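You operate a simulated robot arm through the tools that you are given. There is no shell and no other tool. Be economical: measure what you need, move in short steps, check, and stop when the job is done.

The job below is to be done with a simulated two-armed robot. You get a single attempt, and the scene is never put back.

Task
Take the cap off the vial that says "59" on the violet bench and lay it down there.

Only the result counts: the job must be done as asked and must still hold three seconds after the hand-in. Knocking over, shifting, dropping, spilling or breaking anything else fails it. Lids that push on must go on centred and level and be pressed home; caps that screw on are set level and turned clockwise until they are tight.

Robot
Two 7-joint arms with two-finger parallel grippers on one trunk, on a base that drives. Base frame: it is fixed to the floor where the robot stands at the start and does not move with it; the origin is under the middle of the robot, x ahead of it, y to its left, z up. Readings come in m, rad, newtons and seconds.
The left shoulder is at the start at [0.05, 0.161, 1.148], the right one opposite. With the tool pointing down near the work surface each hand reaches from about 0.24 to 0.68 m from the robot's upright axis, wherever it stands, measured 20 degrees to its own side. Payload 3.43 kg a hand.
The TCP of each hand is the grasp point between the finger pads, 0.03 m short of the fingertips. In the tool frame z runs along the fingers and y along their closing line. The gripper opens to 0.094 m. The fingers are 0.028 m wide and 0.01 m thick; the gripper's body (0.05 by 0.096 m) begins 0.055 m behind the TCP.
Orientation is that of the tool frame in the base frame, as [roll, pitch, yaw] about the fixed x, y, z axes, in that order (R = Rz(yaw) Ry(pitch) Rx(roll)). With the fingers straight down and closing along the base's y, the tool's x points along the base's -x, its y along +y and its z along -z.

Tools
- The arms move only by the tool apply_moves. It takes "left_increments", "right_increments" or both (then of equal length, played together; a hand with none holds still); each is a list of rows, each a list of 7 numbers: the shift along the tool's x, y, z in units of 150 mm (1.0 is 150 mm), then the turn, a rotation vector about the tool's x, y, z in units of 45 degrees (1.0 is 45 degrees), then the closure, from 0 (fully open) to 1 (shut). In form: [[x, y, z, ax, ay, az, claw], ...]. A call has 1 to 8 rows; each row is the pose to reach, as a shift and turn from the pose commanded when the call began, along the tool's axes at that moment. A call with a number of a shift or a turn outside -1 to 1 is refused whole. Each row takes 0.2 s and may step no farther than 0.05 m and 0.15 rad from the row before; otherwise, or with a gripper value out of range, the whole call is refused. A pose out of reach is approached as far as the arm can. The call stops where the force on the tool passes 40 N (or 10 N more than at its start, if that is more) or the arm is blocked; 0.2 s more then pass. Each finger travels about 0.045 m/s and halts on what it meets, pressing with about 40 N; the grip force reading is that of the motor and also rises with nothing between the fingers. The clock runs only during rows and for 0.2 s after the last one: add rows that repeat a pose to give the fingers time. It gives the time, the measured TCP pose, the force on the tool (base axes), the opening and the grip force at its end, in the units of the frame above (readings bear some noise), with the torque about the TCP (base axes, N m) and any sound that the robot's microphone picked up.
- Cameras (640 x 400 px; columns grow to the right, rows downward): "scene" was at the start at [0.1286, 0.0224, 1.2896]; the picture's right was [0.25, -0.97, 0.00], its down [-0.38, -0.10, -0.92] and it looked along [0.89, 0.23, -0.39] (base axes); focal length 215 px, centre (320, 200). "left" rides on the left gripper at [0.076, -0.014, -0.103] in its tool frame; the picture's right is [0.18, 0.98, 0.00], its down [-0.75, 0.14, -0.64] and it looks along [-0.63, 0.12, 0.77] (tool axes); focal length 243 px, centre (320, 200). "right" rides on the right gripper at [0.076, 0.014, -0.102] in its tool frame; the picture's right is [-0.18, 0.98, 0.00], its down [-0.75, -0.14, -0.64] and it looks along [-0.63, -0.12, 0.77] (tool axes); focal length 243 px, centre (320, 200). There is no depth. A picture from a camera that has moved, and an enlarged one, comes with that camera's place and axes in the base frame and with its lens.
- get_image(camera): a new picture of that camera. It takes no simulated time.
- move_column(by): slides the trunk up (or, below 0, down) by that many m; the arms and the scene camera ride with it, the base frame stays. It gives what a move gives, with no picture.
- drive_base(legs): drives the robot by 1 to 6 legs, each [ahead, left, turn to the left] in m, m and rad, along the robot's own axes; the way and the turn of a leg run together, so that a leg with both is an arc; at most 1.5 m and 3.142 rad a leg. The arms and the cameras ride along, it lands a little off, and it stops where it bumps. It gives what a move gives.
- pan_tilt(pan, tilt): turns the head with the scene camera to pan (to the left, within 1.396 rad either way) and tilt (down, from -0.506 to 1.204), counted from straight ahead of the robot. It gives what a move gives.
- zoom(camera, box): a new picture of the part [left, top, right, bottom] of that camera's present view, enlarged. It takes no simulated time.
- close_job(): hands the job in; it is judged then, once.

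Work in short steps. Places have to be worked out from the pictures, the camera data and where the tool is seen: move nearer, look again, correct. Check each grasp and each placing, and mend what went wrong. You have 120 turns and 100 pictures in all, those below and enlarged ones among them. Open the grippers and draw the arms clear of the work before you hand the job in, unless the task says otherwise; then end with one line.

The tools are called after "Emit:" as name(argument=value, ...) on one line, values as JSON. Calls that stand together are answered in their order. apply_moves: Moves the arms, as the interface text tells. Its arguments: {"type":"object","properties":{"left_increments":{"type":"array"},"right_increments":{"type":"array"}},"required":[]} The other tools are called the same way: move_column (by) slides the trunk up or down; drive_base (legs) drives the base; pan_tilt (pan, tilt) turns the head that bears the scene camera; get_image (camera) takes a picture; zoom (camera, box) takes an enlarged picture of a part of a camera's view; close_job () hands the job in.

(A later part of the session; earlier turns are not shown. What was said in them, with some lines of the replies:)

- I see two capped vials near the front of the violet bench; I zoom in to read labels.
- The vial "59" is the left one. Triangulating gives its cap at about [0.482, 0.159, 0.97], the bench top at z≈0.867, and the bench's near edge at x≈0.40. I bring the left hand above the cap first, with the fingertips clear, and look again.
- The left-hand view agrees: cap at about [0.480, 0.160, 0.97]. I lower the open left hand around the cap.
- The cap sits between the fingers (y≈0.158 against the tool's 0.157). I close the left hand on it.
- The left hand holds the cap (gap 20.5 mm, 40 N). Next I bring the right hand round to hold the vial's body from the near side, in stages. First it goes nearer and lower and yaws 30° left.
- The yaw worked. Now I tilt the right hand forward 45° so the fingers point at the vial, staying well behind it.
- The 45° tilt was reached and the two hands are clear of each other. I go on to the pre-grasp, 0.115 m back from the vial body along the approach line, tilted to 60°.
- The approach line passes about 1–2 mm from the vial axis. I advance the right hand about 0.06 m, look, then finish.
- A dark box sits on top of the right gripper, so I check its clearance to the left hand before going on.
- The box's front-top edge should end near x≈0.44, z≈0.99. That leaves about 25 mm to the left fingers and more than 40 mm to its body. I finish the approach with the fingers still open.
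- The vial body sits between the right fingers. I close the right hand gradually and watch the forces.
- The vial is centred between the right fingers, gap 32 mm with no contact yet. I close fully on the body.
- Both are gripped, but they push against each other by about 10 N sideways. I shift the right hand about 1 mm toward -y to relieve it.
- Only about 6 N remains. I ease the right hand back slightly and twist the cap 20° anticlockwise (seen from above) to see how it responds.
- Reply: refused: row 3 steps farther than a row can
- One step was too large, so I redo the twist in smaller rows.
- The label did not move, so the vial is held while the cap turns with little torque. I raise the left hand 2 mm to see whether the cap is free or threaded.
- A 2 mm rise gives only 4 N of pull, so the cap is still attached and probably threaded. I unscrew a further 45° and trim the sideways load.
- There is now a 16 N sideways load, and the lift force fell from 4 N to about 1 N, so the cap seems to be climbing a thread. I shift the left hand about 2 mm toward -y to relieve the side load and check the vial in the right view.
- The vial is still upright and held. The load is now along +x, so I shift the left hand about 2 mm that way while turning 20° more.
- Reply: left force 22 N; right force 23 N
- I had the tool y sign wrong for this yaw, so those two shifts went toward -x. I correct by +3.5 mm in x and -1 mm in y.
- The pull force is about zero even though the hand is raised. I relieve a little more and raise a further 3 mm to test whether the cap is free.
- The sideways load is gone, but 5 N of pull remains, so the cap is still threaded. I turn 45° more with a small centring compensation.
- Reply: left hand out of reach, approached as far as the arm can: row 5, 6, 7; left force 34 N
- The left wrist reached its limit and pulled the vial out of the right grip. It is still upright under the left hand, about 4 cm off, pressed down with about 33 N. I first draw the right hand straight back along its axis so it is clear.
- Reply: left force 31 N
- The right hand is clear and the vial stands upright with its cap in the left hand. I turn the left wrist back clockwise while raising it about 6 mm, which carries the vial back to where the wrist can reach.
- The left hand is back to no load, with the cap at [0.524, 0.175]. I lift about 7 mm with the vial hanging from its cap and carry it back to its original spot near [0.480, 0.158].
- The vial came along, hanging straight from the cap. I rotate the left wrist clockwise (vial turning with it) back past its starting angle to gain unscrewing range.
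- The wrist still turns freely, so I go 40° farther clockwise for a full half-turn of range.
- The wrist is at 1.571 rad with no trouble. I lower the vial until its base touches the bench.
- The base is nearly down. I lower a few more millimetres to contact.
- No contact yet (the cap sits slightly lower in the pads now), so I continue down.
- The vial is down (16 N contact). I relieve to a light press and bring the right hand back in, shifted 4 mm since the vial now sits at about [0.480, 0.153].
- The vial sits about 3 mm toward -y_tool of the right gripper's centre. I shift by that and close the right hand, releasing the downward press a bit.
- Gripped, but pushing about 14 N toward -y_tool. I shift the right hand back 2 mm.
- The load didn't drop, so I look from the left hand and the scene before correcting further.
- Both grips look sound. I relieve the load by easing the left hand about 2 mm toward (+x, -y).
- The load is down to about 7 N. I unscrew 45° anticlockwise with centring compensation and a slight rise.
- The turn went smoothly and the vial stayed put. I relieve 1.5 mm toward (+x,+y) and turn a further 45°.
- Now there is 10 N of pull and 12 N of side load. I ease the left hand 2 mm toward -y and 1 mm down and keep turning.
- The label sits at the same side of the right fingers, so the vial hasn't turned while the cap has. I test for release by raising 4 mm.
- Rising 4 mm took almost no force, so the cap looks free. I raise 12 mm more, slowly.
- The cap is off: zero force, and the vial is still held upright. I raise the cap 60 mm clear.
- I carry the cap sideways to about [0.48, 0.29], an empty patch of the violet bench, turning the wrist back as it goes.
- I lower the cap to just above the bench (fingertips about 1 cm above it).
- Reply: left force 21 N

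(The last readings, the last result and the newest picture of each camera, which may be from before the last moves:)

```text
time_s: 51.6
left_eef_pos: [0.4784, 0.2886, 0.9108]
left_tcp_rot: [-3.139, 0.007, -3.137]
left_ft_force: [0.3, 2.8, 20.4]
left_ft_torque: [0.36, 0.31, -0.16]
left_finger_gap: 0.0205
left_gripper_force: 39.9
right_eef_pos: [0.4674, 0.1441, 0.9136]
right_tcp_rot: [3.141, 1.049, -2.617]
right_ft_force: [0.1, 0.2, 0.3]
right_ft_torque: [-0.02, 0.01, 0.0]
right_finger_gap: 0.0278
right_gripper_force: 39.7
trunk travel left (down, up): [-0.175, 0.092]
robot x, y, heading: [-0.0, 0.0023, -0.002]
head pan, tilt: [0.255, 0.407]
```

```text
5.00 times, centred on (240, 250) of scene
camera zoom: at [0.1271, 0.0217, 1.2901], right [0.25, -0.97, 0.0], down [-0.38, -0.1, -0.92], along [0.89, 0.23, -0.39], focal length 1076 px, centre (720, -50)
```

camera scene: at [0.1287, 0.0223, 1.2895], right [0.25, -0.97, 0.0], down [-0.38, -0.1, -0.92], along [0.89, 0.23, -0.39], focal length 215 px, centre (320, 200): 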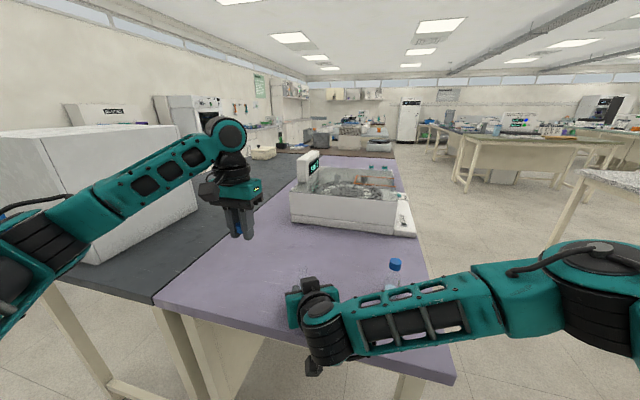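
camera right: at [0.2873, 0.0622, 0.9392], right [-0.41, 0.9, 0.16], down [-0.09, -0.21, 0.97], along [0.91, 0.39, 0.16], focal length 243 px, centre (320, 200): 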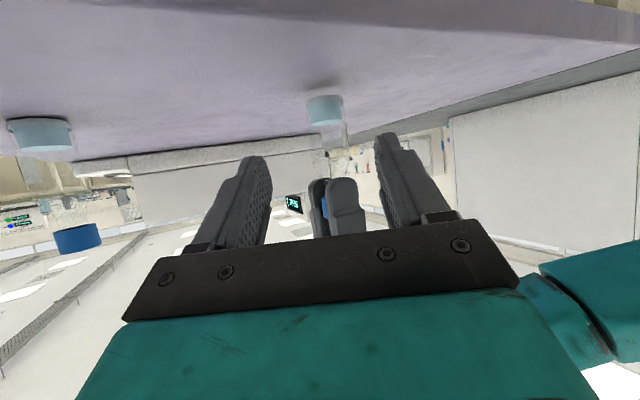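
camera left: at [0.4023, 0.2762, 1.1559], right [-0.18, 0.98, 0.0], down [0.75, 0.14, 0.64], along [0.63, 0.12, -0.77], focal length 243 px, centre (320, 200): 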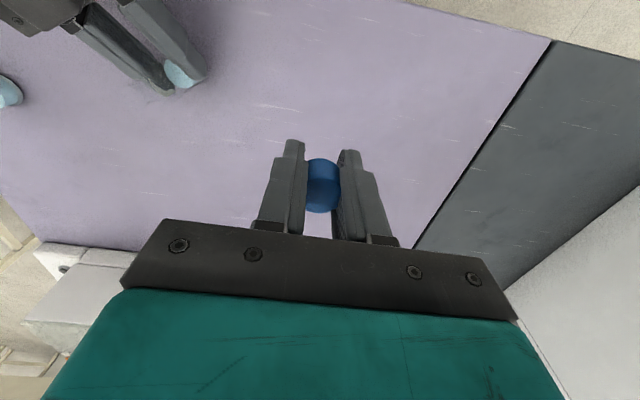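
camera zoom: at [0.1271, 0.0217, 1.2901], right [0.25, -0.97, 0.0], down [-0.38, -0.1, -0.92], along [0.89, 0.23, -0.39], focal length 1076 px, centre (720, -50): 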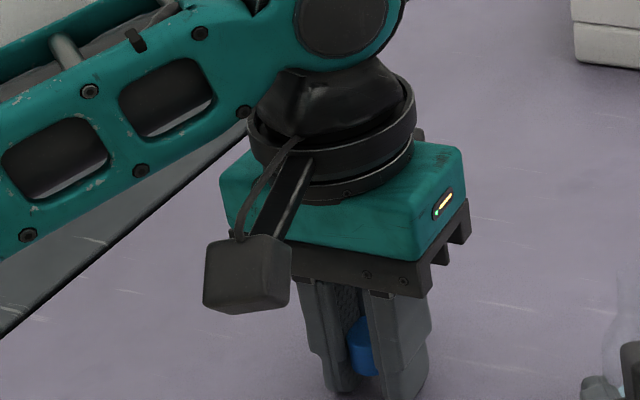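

The fingertips touch the bench at TCP z≈0.91, so the bench top is about 0.88, with the cap a little above it. I rise 3 mm, then open slightly so the cap slides straight down between the pads.

Emit:
apply_moves(left_increments=[[0, 0, -0.02, 0, 0, 0, 1], [0, 0, -0.04, 0, 0, 0, 1], [0, 0, -0.04, 0, 0, 0, 1]])

Emit:
apply_moves(left_increments=[[0, 0, 0, 0, 0, 0, 0.78], [0, 0, 0, 0, 0, 0, 0.76], [0, 0, 0, 0, 0, 0, 0.74], [0, 0, 0, 0, 0, 0, 0.73], [0, 0, 0, 0, 0, 0, 0.73]])

Emit:
zoom(camera="scene", box=[180, 230, 300, 310])

Emit:
zoom(camera="left", box=[240, 100, 400, 240])

```text
time_s: 52.4
left_eef_pos: [0.4795, 0.2891, 0.9118]
left_tcp_rot: [-3.139, -0.003, 3.141]
left_ft_force: [-0.3, -0.1, 0.0]
left_ft_torque: [-0.01, 0.01, 0.02]
left_finger_gap: 0.0205
left_gripper_force: 39.9
right_eef_pos: [0.4694, 0.145, 0.9124]
right_tcp_rot: [3.139, 1.047, -2.62]
right_ft_force: [0.1, 0.4, -0.7]
right_ft_torque: [0.03, 0.04, -0.01]
right_finger_gap: 0.0277
right_gripper_force: 39.7
trunk travel left (down, up): [-0.175, 0.092]
robot x, y, heading: [0.0005, -0.0002, 0.001]
head pan, tilt: [0.255, 0.407]
```

```text
time_s: 53.6
left_eef_pos: [0.4791, 0.2895, 0.9136]
left_tcp_rot: [-3.14, -0.001, -3.141]
left_ft_force: [-0.7, -0.3, -0.9]
left_ft_torque: [-0.03, 0.02, 0.0]
left_finger_gap: 0.0257
left_gripper_force: 0.0
right_eef_pos: [0.4689, 0.145, 0.9109]
right_tcp_rot: [-3.141, 1.048, -2.618]
right_ft_force: [-1.0, -1.0, 0.2]
right_ft_torque: [0.01, 0.02, 0.0]
right_finger_gap: 0.0277
right_gripper_force: 39.5
trunk travel left (down, up): [-0.175, 0.092]
robot x, y, heading: [-0.0015, 0.0003, -0.006]
head pan, tilt: [0.255, 0.407]
```

```text
5.00 times, centred on (240, 270) of scene
camera zoom: at [0.1286, 0.0224, 1.2896], right [0.25, -0.97, 0.0], down [-0.38, -0.1, -0.92], along [0.89, 0.23, -0.39], focal length 1076 px, centre (720, -150)
```

zoom: 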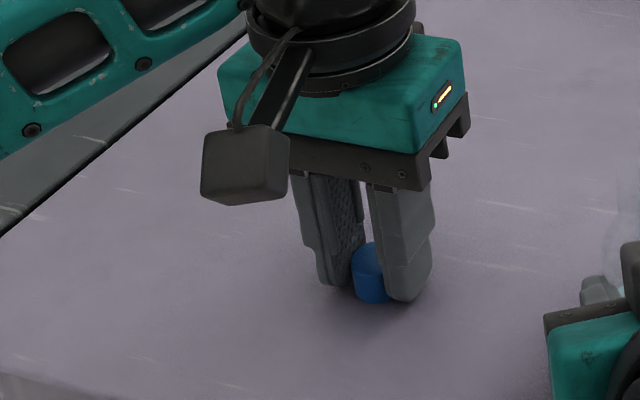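

```text
2.86 times, centred on (320, 170) of left
camera zoom: at [0.402, 0.2749, 1.015], right [-0.19, 0.98, 0.0], down [0.75, 0.14, 0.64], along [0.63, 0.12, -0.77], focal length 693 px, centre (320, 286)
```

zoom: 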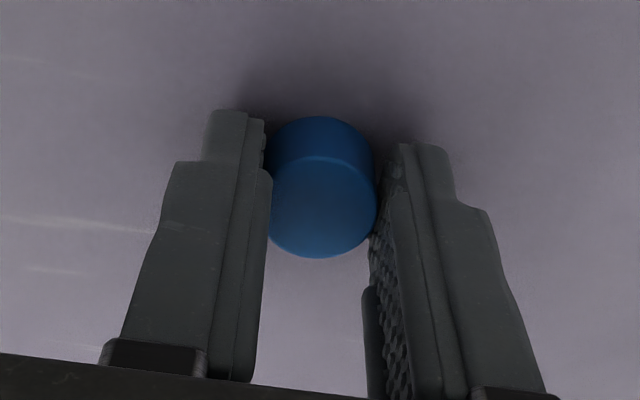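

The cap slid down and stands flat on the bench. I open the left hand fully, then raise it straight up.

Emit:
apply_moves(left_increments=[[0, 0, 0, 0, 0, 0, 0.6], [0, 0, 0, 0, 0, 0, 0.4], [0, 0, 0, 0, 0, 0, 0.2], [0, 0, 0, 0, 0, 0, 0.2], [0, 0, -0.15, 0, 0, 0, 0.2], [0, 0, -0.4, 0, 0, 0, 0.2], [0, 0, -0.7, 0, 0, 0, 0.2], [0, 0, -0.95, 0, 0, 0, 0.2]])

Emit:
get_image(camera="left")

Emit:
zoom(camera="right", box=[220, 100, 420, 250])

```text
time_s: 55.4
left_eef_pos: [0.4803, 0.2896, 1.0542]
left_tcp_rot: [-3.14, -0.001, -3.14]
left_ft_force: [-0.8, -0.3, -0.2]
left_ft_torque: [0.02, 0.03, 0.01]
left_finger_gap: 0.0753
left_gripper_force: 0.1
right_eef_pos: [0.4675, 0.1442, 0.9128]
right_tcp_rot: [3.141, 1.049, -2.62]
right_ft_force: [0.0, -0.3, -1.0]
right_ft_torque: [0.0, 0.04, 0.01]
right_finger_gap: 0.0277
right_gripper_force: 40.0
trunk travel left (down, up): [-0.175, 0.092]
robot x, y, heading: [0.0016, -0.0033, -0.0]
head pan, tilt: [0.255, 0.407]
```

```text
34 pictures are left
camera left: at [0.4037, 0.2761, 1.1567], right [-0.19, 0.98, 0.0], down [0.75, 0.14, 0.64], along [0.63, 0.12, -0.77], focal length 243 px, centre (320, 200)
```

left: 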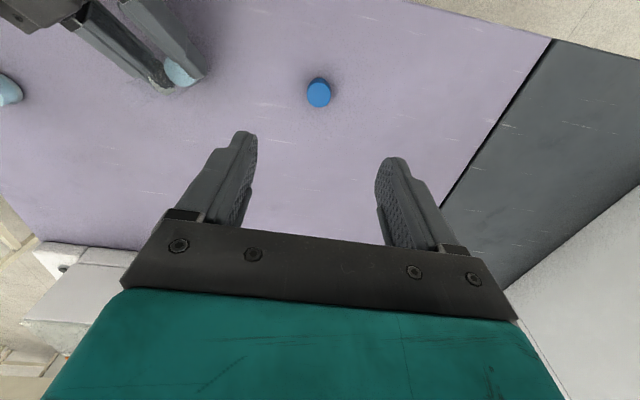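

```text
2.67 times, centred on (320, 175) of right
camera zoom: at [0.3518, 0.0932, 0.8964], right [-0.41, 0.9, 0.16], down [-0.09, -0.21, 0.97], along [0.91, 0.39, 0.16], focal length 647 px, centre (320, 267)
```

zoom: 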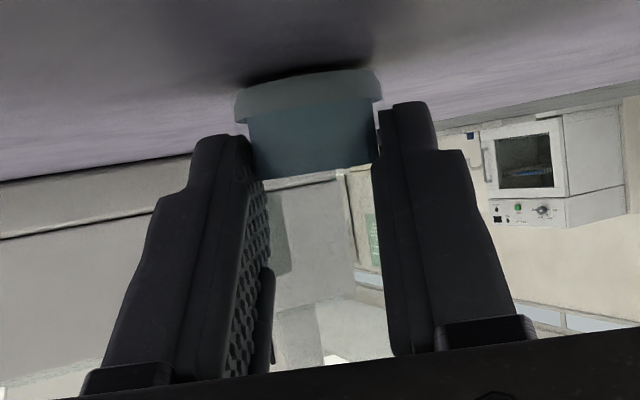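

The cap rests flat on the bench. Before releasing the vial I lower the right hand gently to be sure its base is on the bench.

Emit:
apply_moves(right_increments=[[0.0058, 0, 0.0033, 0, 0, 0, 0.85], [0.0087, 0, 0.005, 0, 0, 0, 0.85], [0.0087, 0, 0.005, 0, 0, 0, 0.85]])

```text
time_s: 56.2
left_eef_pos: [0.4811, 0.2903, 1.0536]
left_tcp_rot: [-3.138, 0.001, -3.141]
left_ft_force: [0.2, -0.8, -0.3]
left_ft_torque: [0.0, 0.01, 0.01]
left_finger_gap: 0.0753
left_gripper_force: 0.0
right_eef_pos: [0.4685, 0.1443, 0.9123]
right_tcp_rot: [3.141, 1.049, -2.622]
right_ft_force: [-1.1, -0.3, 3.3]
right_ft_torque: [-0.03, 0.01, -0.03]
right_finger_gap: 0.0276
right_gripper_force: 39.5
trunk travel left (down, up): [-0.175, 0.092]
robot x, y, heading: [0.0008, 0.0009, 0.0]
head pan, tilt: [0.255, 0.407]
```

The base touches (3.3 N). I open the right hand gradually.

Emit:
apply_moves(right_increments=[[0, 0, 0, 0, 0, 0, 0.7], [0, 0, 0, 0, 0, 0, 0.65], [0, 0, 0, 0, 0, 0, 0.5], [0, 0, 0, 0, 0, 0, 0.3], [0, 0, 0, 0, 0, 0, 0.1], [0, 0, 0, 0, 0, 0, 0.1]])

Emit:
zoom(camera="right", box=[180, 50, 460, 250])

Emit:
zoom(camera="left", box=[0, 0, 360, 200])

```text
time_s: 57.6
left_eef_pos: [0.4815, 0.2899, 1.0543]
left_tcp_rot: [-3.14, 0.0, -3.14]
left_ft_force: [-0.4, 0.4, 0.1]
left_ft_torque: [0.0, -0.01, 0.02]
left_finger_gap: 0.0752
left_gripper_force: 0.0
right_eef_pos: [0.4673, 0.1447, 0.9105]
right_tcp_rot: [3.141, 1.047, -2.619]
right_ft_force: [-0.4, 0.2, 0.0]
right_ft_torque: [0.0, 0.01, 0.0]
right_finger_gap: 0.0847
right_gripper_force: 0.0
trunk travel left (down, up): [-0.175, 0.092]
robot x, y, heading: [0.0011, 0.0003, 0.002]
head pan, tilt: [0.255, 0.407]
```

```text
2.00 times, centred on (320, 150) of right
camera zoom: at [0.3524, 0.0932, 0.8951], right [-0.41, 0.9, 0.16], down [-0.09, -0.21, 0.97], along [0.91, 0.39, 0.16], focal length 485 px, centre (320, 300)
```

zoom: 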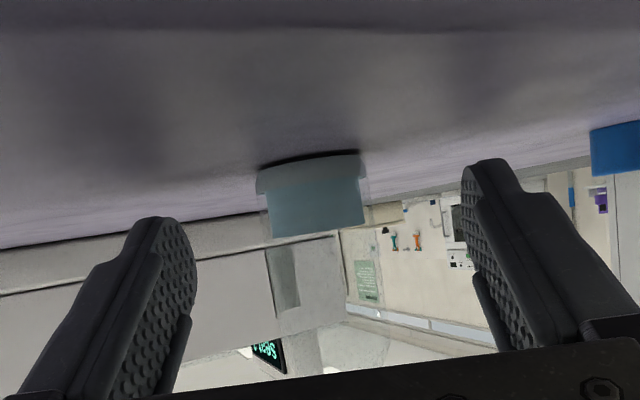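

```text
1.78 times, centred on (180, 100) of left
camera zoom: at [0.404, 0.2762, 1.1563], right [-0.19, 0.98, 0.0], down [0.75, 0.14, 0.64], along [0.63, 0.12, -0.77], focal length 431 px, centre (569, 378)
```

zoom: 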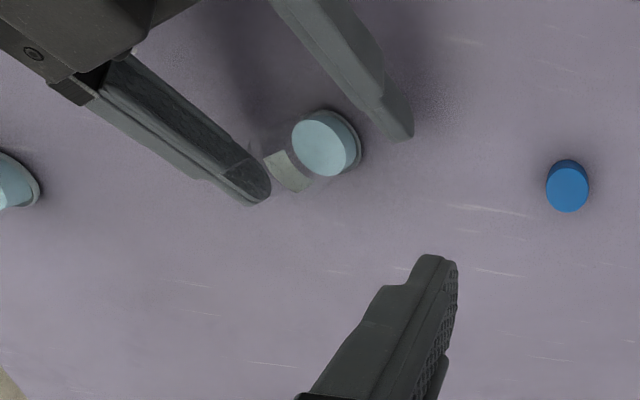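

The vial stands upright and open, with the cap lying apart. I draw the right hand straight back along its axis, and raise the left a bit more.

Emit:
apply_moves(right_increments=[[0, 0, -0.15, 0, 0, 0, 0.1], [0, 0, -0.35, 0, 0, 0, 0.1], [0, 0, -0.6, 0, 0, 0, 0.1], [0, 0, -0.8, 0, 0, 0, 0.1], [-0.2, -0.1, -0.9, 0, 0, 0, 0.1], [-0.4, -0.2, -0.95, 0, 0, 0, 0.1]], left_increments=[[0.05, 0, -0.1, 0, 0, 0, 0.2], [0.1, 0, -0.25, 0, 0, 0, 0.2], [0.2, 0, -0.4, 0, 0, 0, 0.2], [0.3, 0, -0.5, 0, 0, 0, 0.2], [0.4, 0, -0.6, 0, 0, 0, 0.2], [0.4, 0, -0.6, 0, 0, 0, 0.2]])

Emit:
get_image(camera="scene")

Emit:
get_image(camera="left")

```text
time_s: 59.0
left_eef_pos: [0.4198, 0.2883, 1.1441]
left_tcp_rot: [-3.141, 0.001, 3.141]
left_ft_force: [-0.1, 0.2, -0.1]
left_ft_torque: [-0.03, 0.02, 0.0]
left_finger_gap: 0.0751
left_gripper_force: 0.1
right_eef_pos: [0.4029, 0.071, 1.0334]
right_tcp_rot: [3.14, 1.045, -2.62]
right_ft_force: [-0.1, 0.6, 0.1]
right_ft_torque: [0.0, 0.01, -0.03]
right_finger_gap: 0.0846
right_gripper_force: 0.0
trunk travel left (down, up): [-0.175, 0.092]
robot x, y, heading: [-0.0009, 0.0007, -0.004]
head pan, tilt: [0.255, 0.407]
```

```text
30 pictures are left
camera scene: at [0.1286, 0.0222, 1.2895], right [0.25, -0.97, 0.0], down [-0.38, -0.1, -0.92], along [0.89, 0.23, -0.39], focal length 215 px, centre (320, 200)
```

scene: 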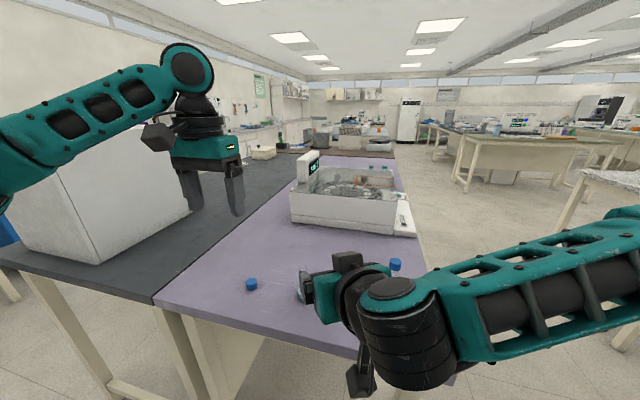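

```text
29 pictures are left
camera left: at [0.3433, 0.275, 1.2463], right [-0.19, 0.98, 0.0], down [0.75, 0.14, 0.64], along [0.63, 0.12, -0.77], focal length 243 px, centre (320, 200)
```

left: 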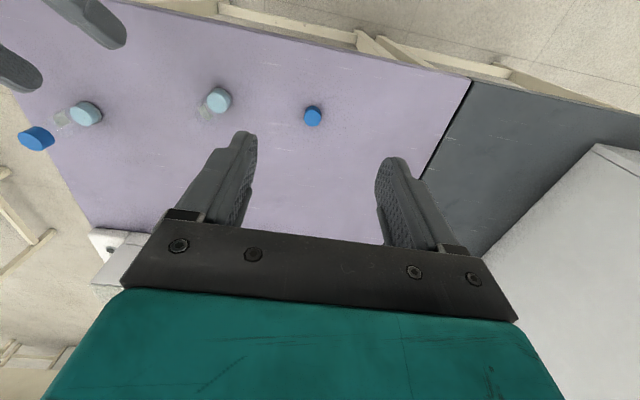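

All is standing: the open vial, the cap and the other vial. I raise the right hand farther clear and take a last look.

Emit:
apply_moves(right_increments=[[-0.15, -0.05, -0.12, 0, 0, 0, 0.1], [-0.3, -0.1, -0.25, 0, 0, 0, 0.1], [-0.45, -0.2, -0.35, 0, 0, 0, 0.1], [-0.6, -0.35, -0.4, 0, 0, 0, 0.1], [-0.6, -0.35, -0.4, 0, 0, 0, 0.1]])

Emit:
zoom(camera="scene", box=[220, 220, 460, 370])

```text
time_s: 60.2
left_eef_pos: [0.4206, 0.2897, 1.1447]
left_tcp_rot: [-3.138, -0.001, -3.141]
left_ft_force: [-0.3, 0.1, 0.4]
left_ft_torque: [-0.01, 0.03, -0.04]
left_finger_gap: 0.0753
left_gripper_force: 0.1
right_eef_pos: [0.423, 0.0241, 1.1429]
right_tcp_rot: [-3.141, 1.049, -2.62]
right_ft_force: [0.2, -0.1, -0.8]
right_ft_torque: [0.0, 0.01, -0.01]
right_finger_gap: 0.0847
right_gripper_force: 0.1
trunk travel left (down, up): [-0.175, 0.092]
robot x, y, heading: [0.0029, 0.0036, 0.005]
head pan, tilt: [0.255, 0.407]
```

```text
2.67 times, centred on (340, 295) of scene
camera zoom: at [0.1286, 0.0225, 1.2896], right [0.25, -0.97, 0.0], down [-0.38, -0.1, -0.92], along [0.89, 0.23, -0.39], focal length 574 px, centre (267, -53)
```

zoom: 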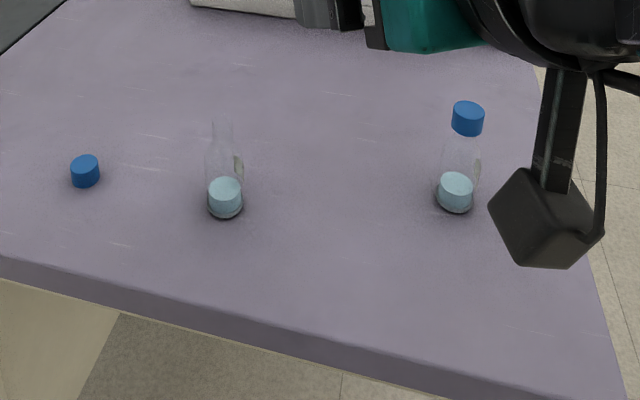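

The "59" vial stands open near where it started with its liquid in it, the cap lies on the violet bench, and both hands are open and clear. I hand the job in.

Emit:
close_job()

```text
The job is handed in.
```

The cap is off the "59" vial and lies flat on the violet bench; the vial slipped from the right hand and slid about 4 cm while I was unscrewing it, but I set it back near its starting spot, upright with its liquid in it.
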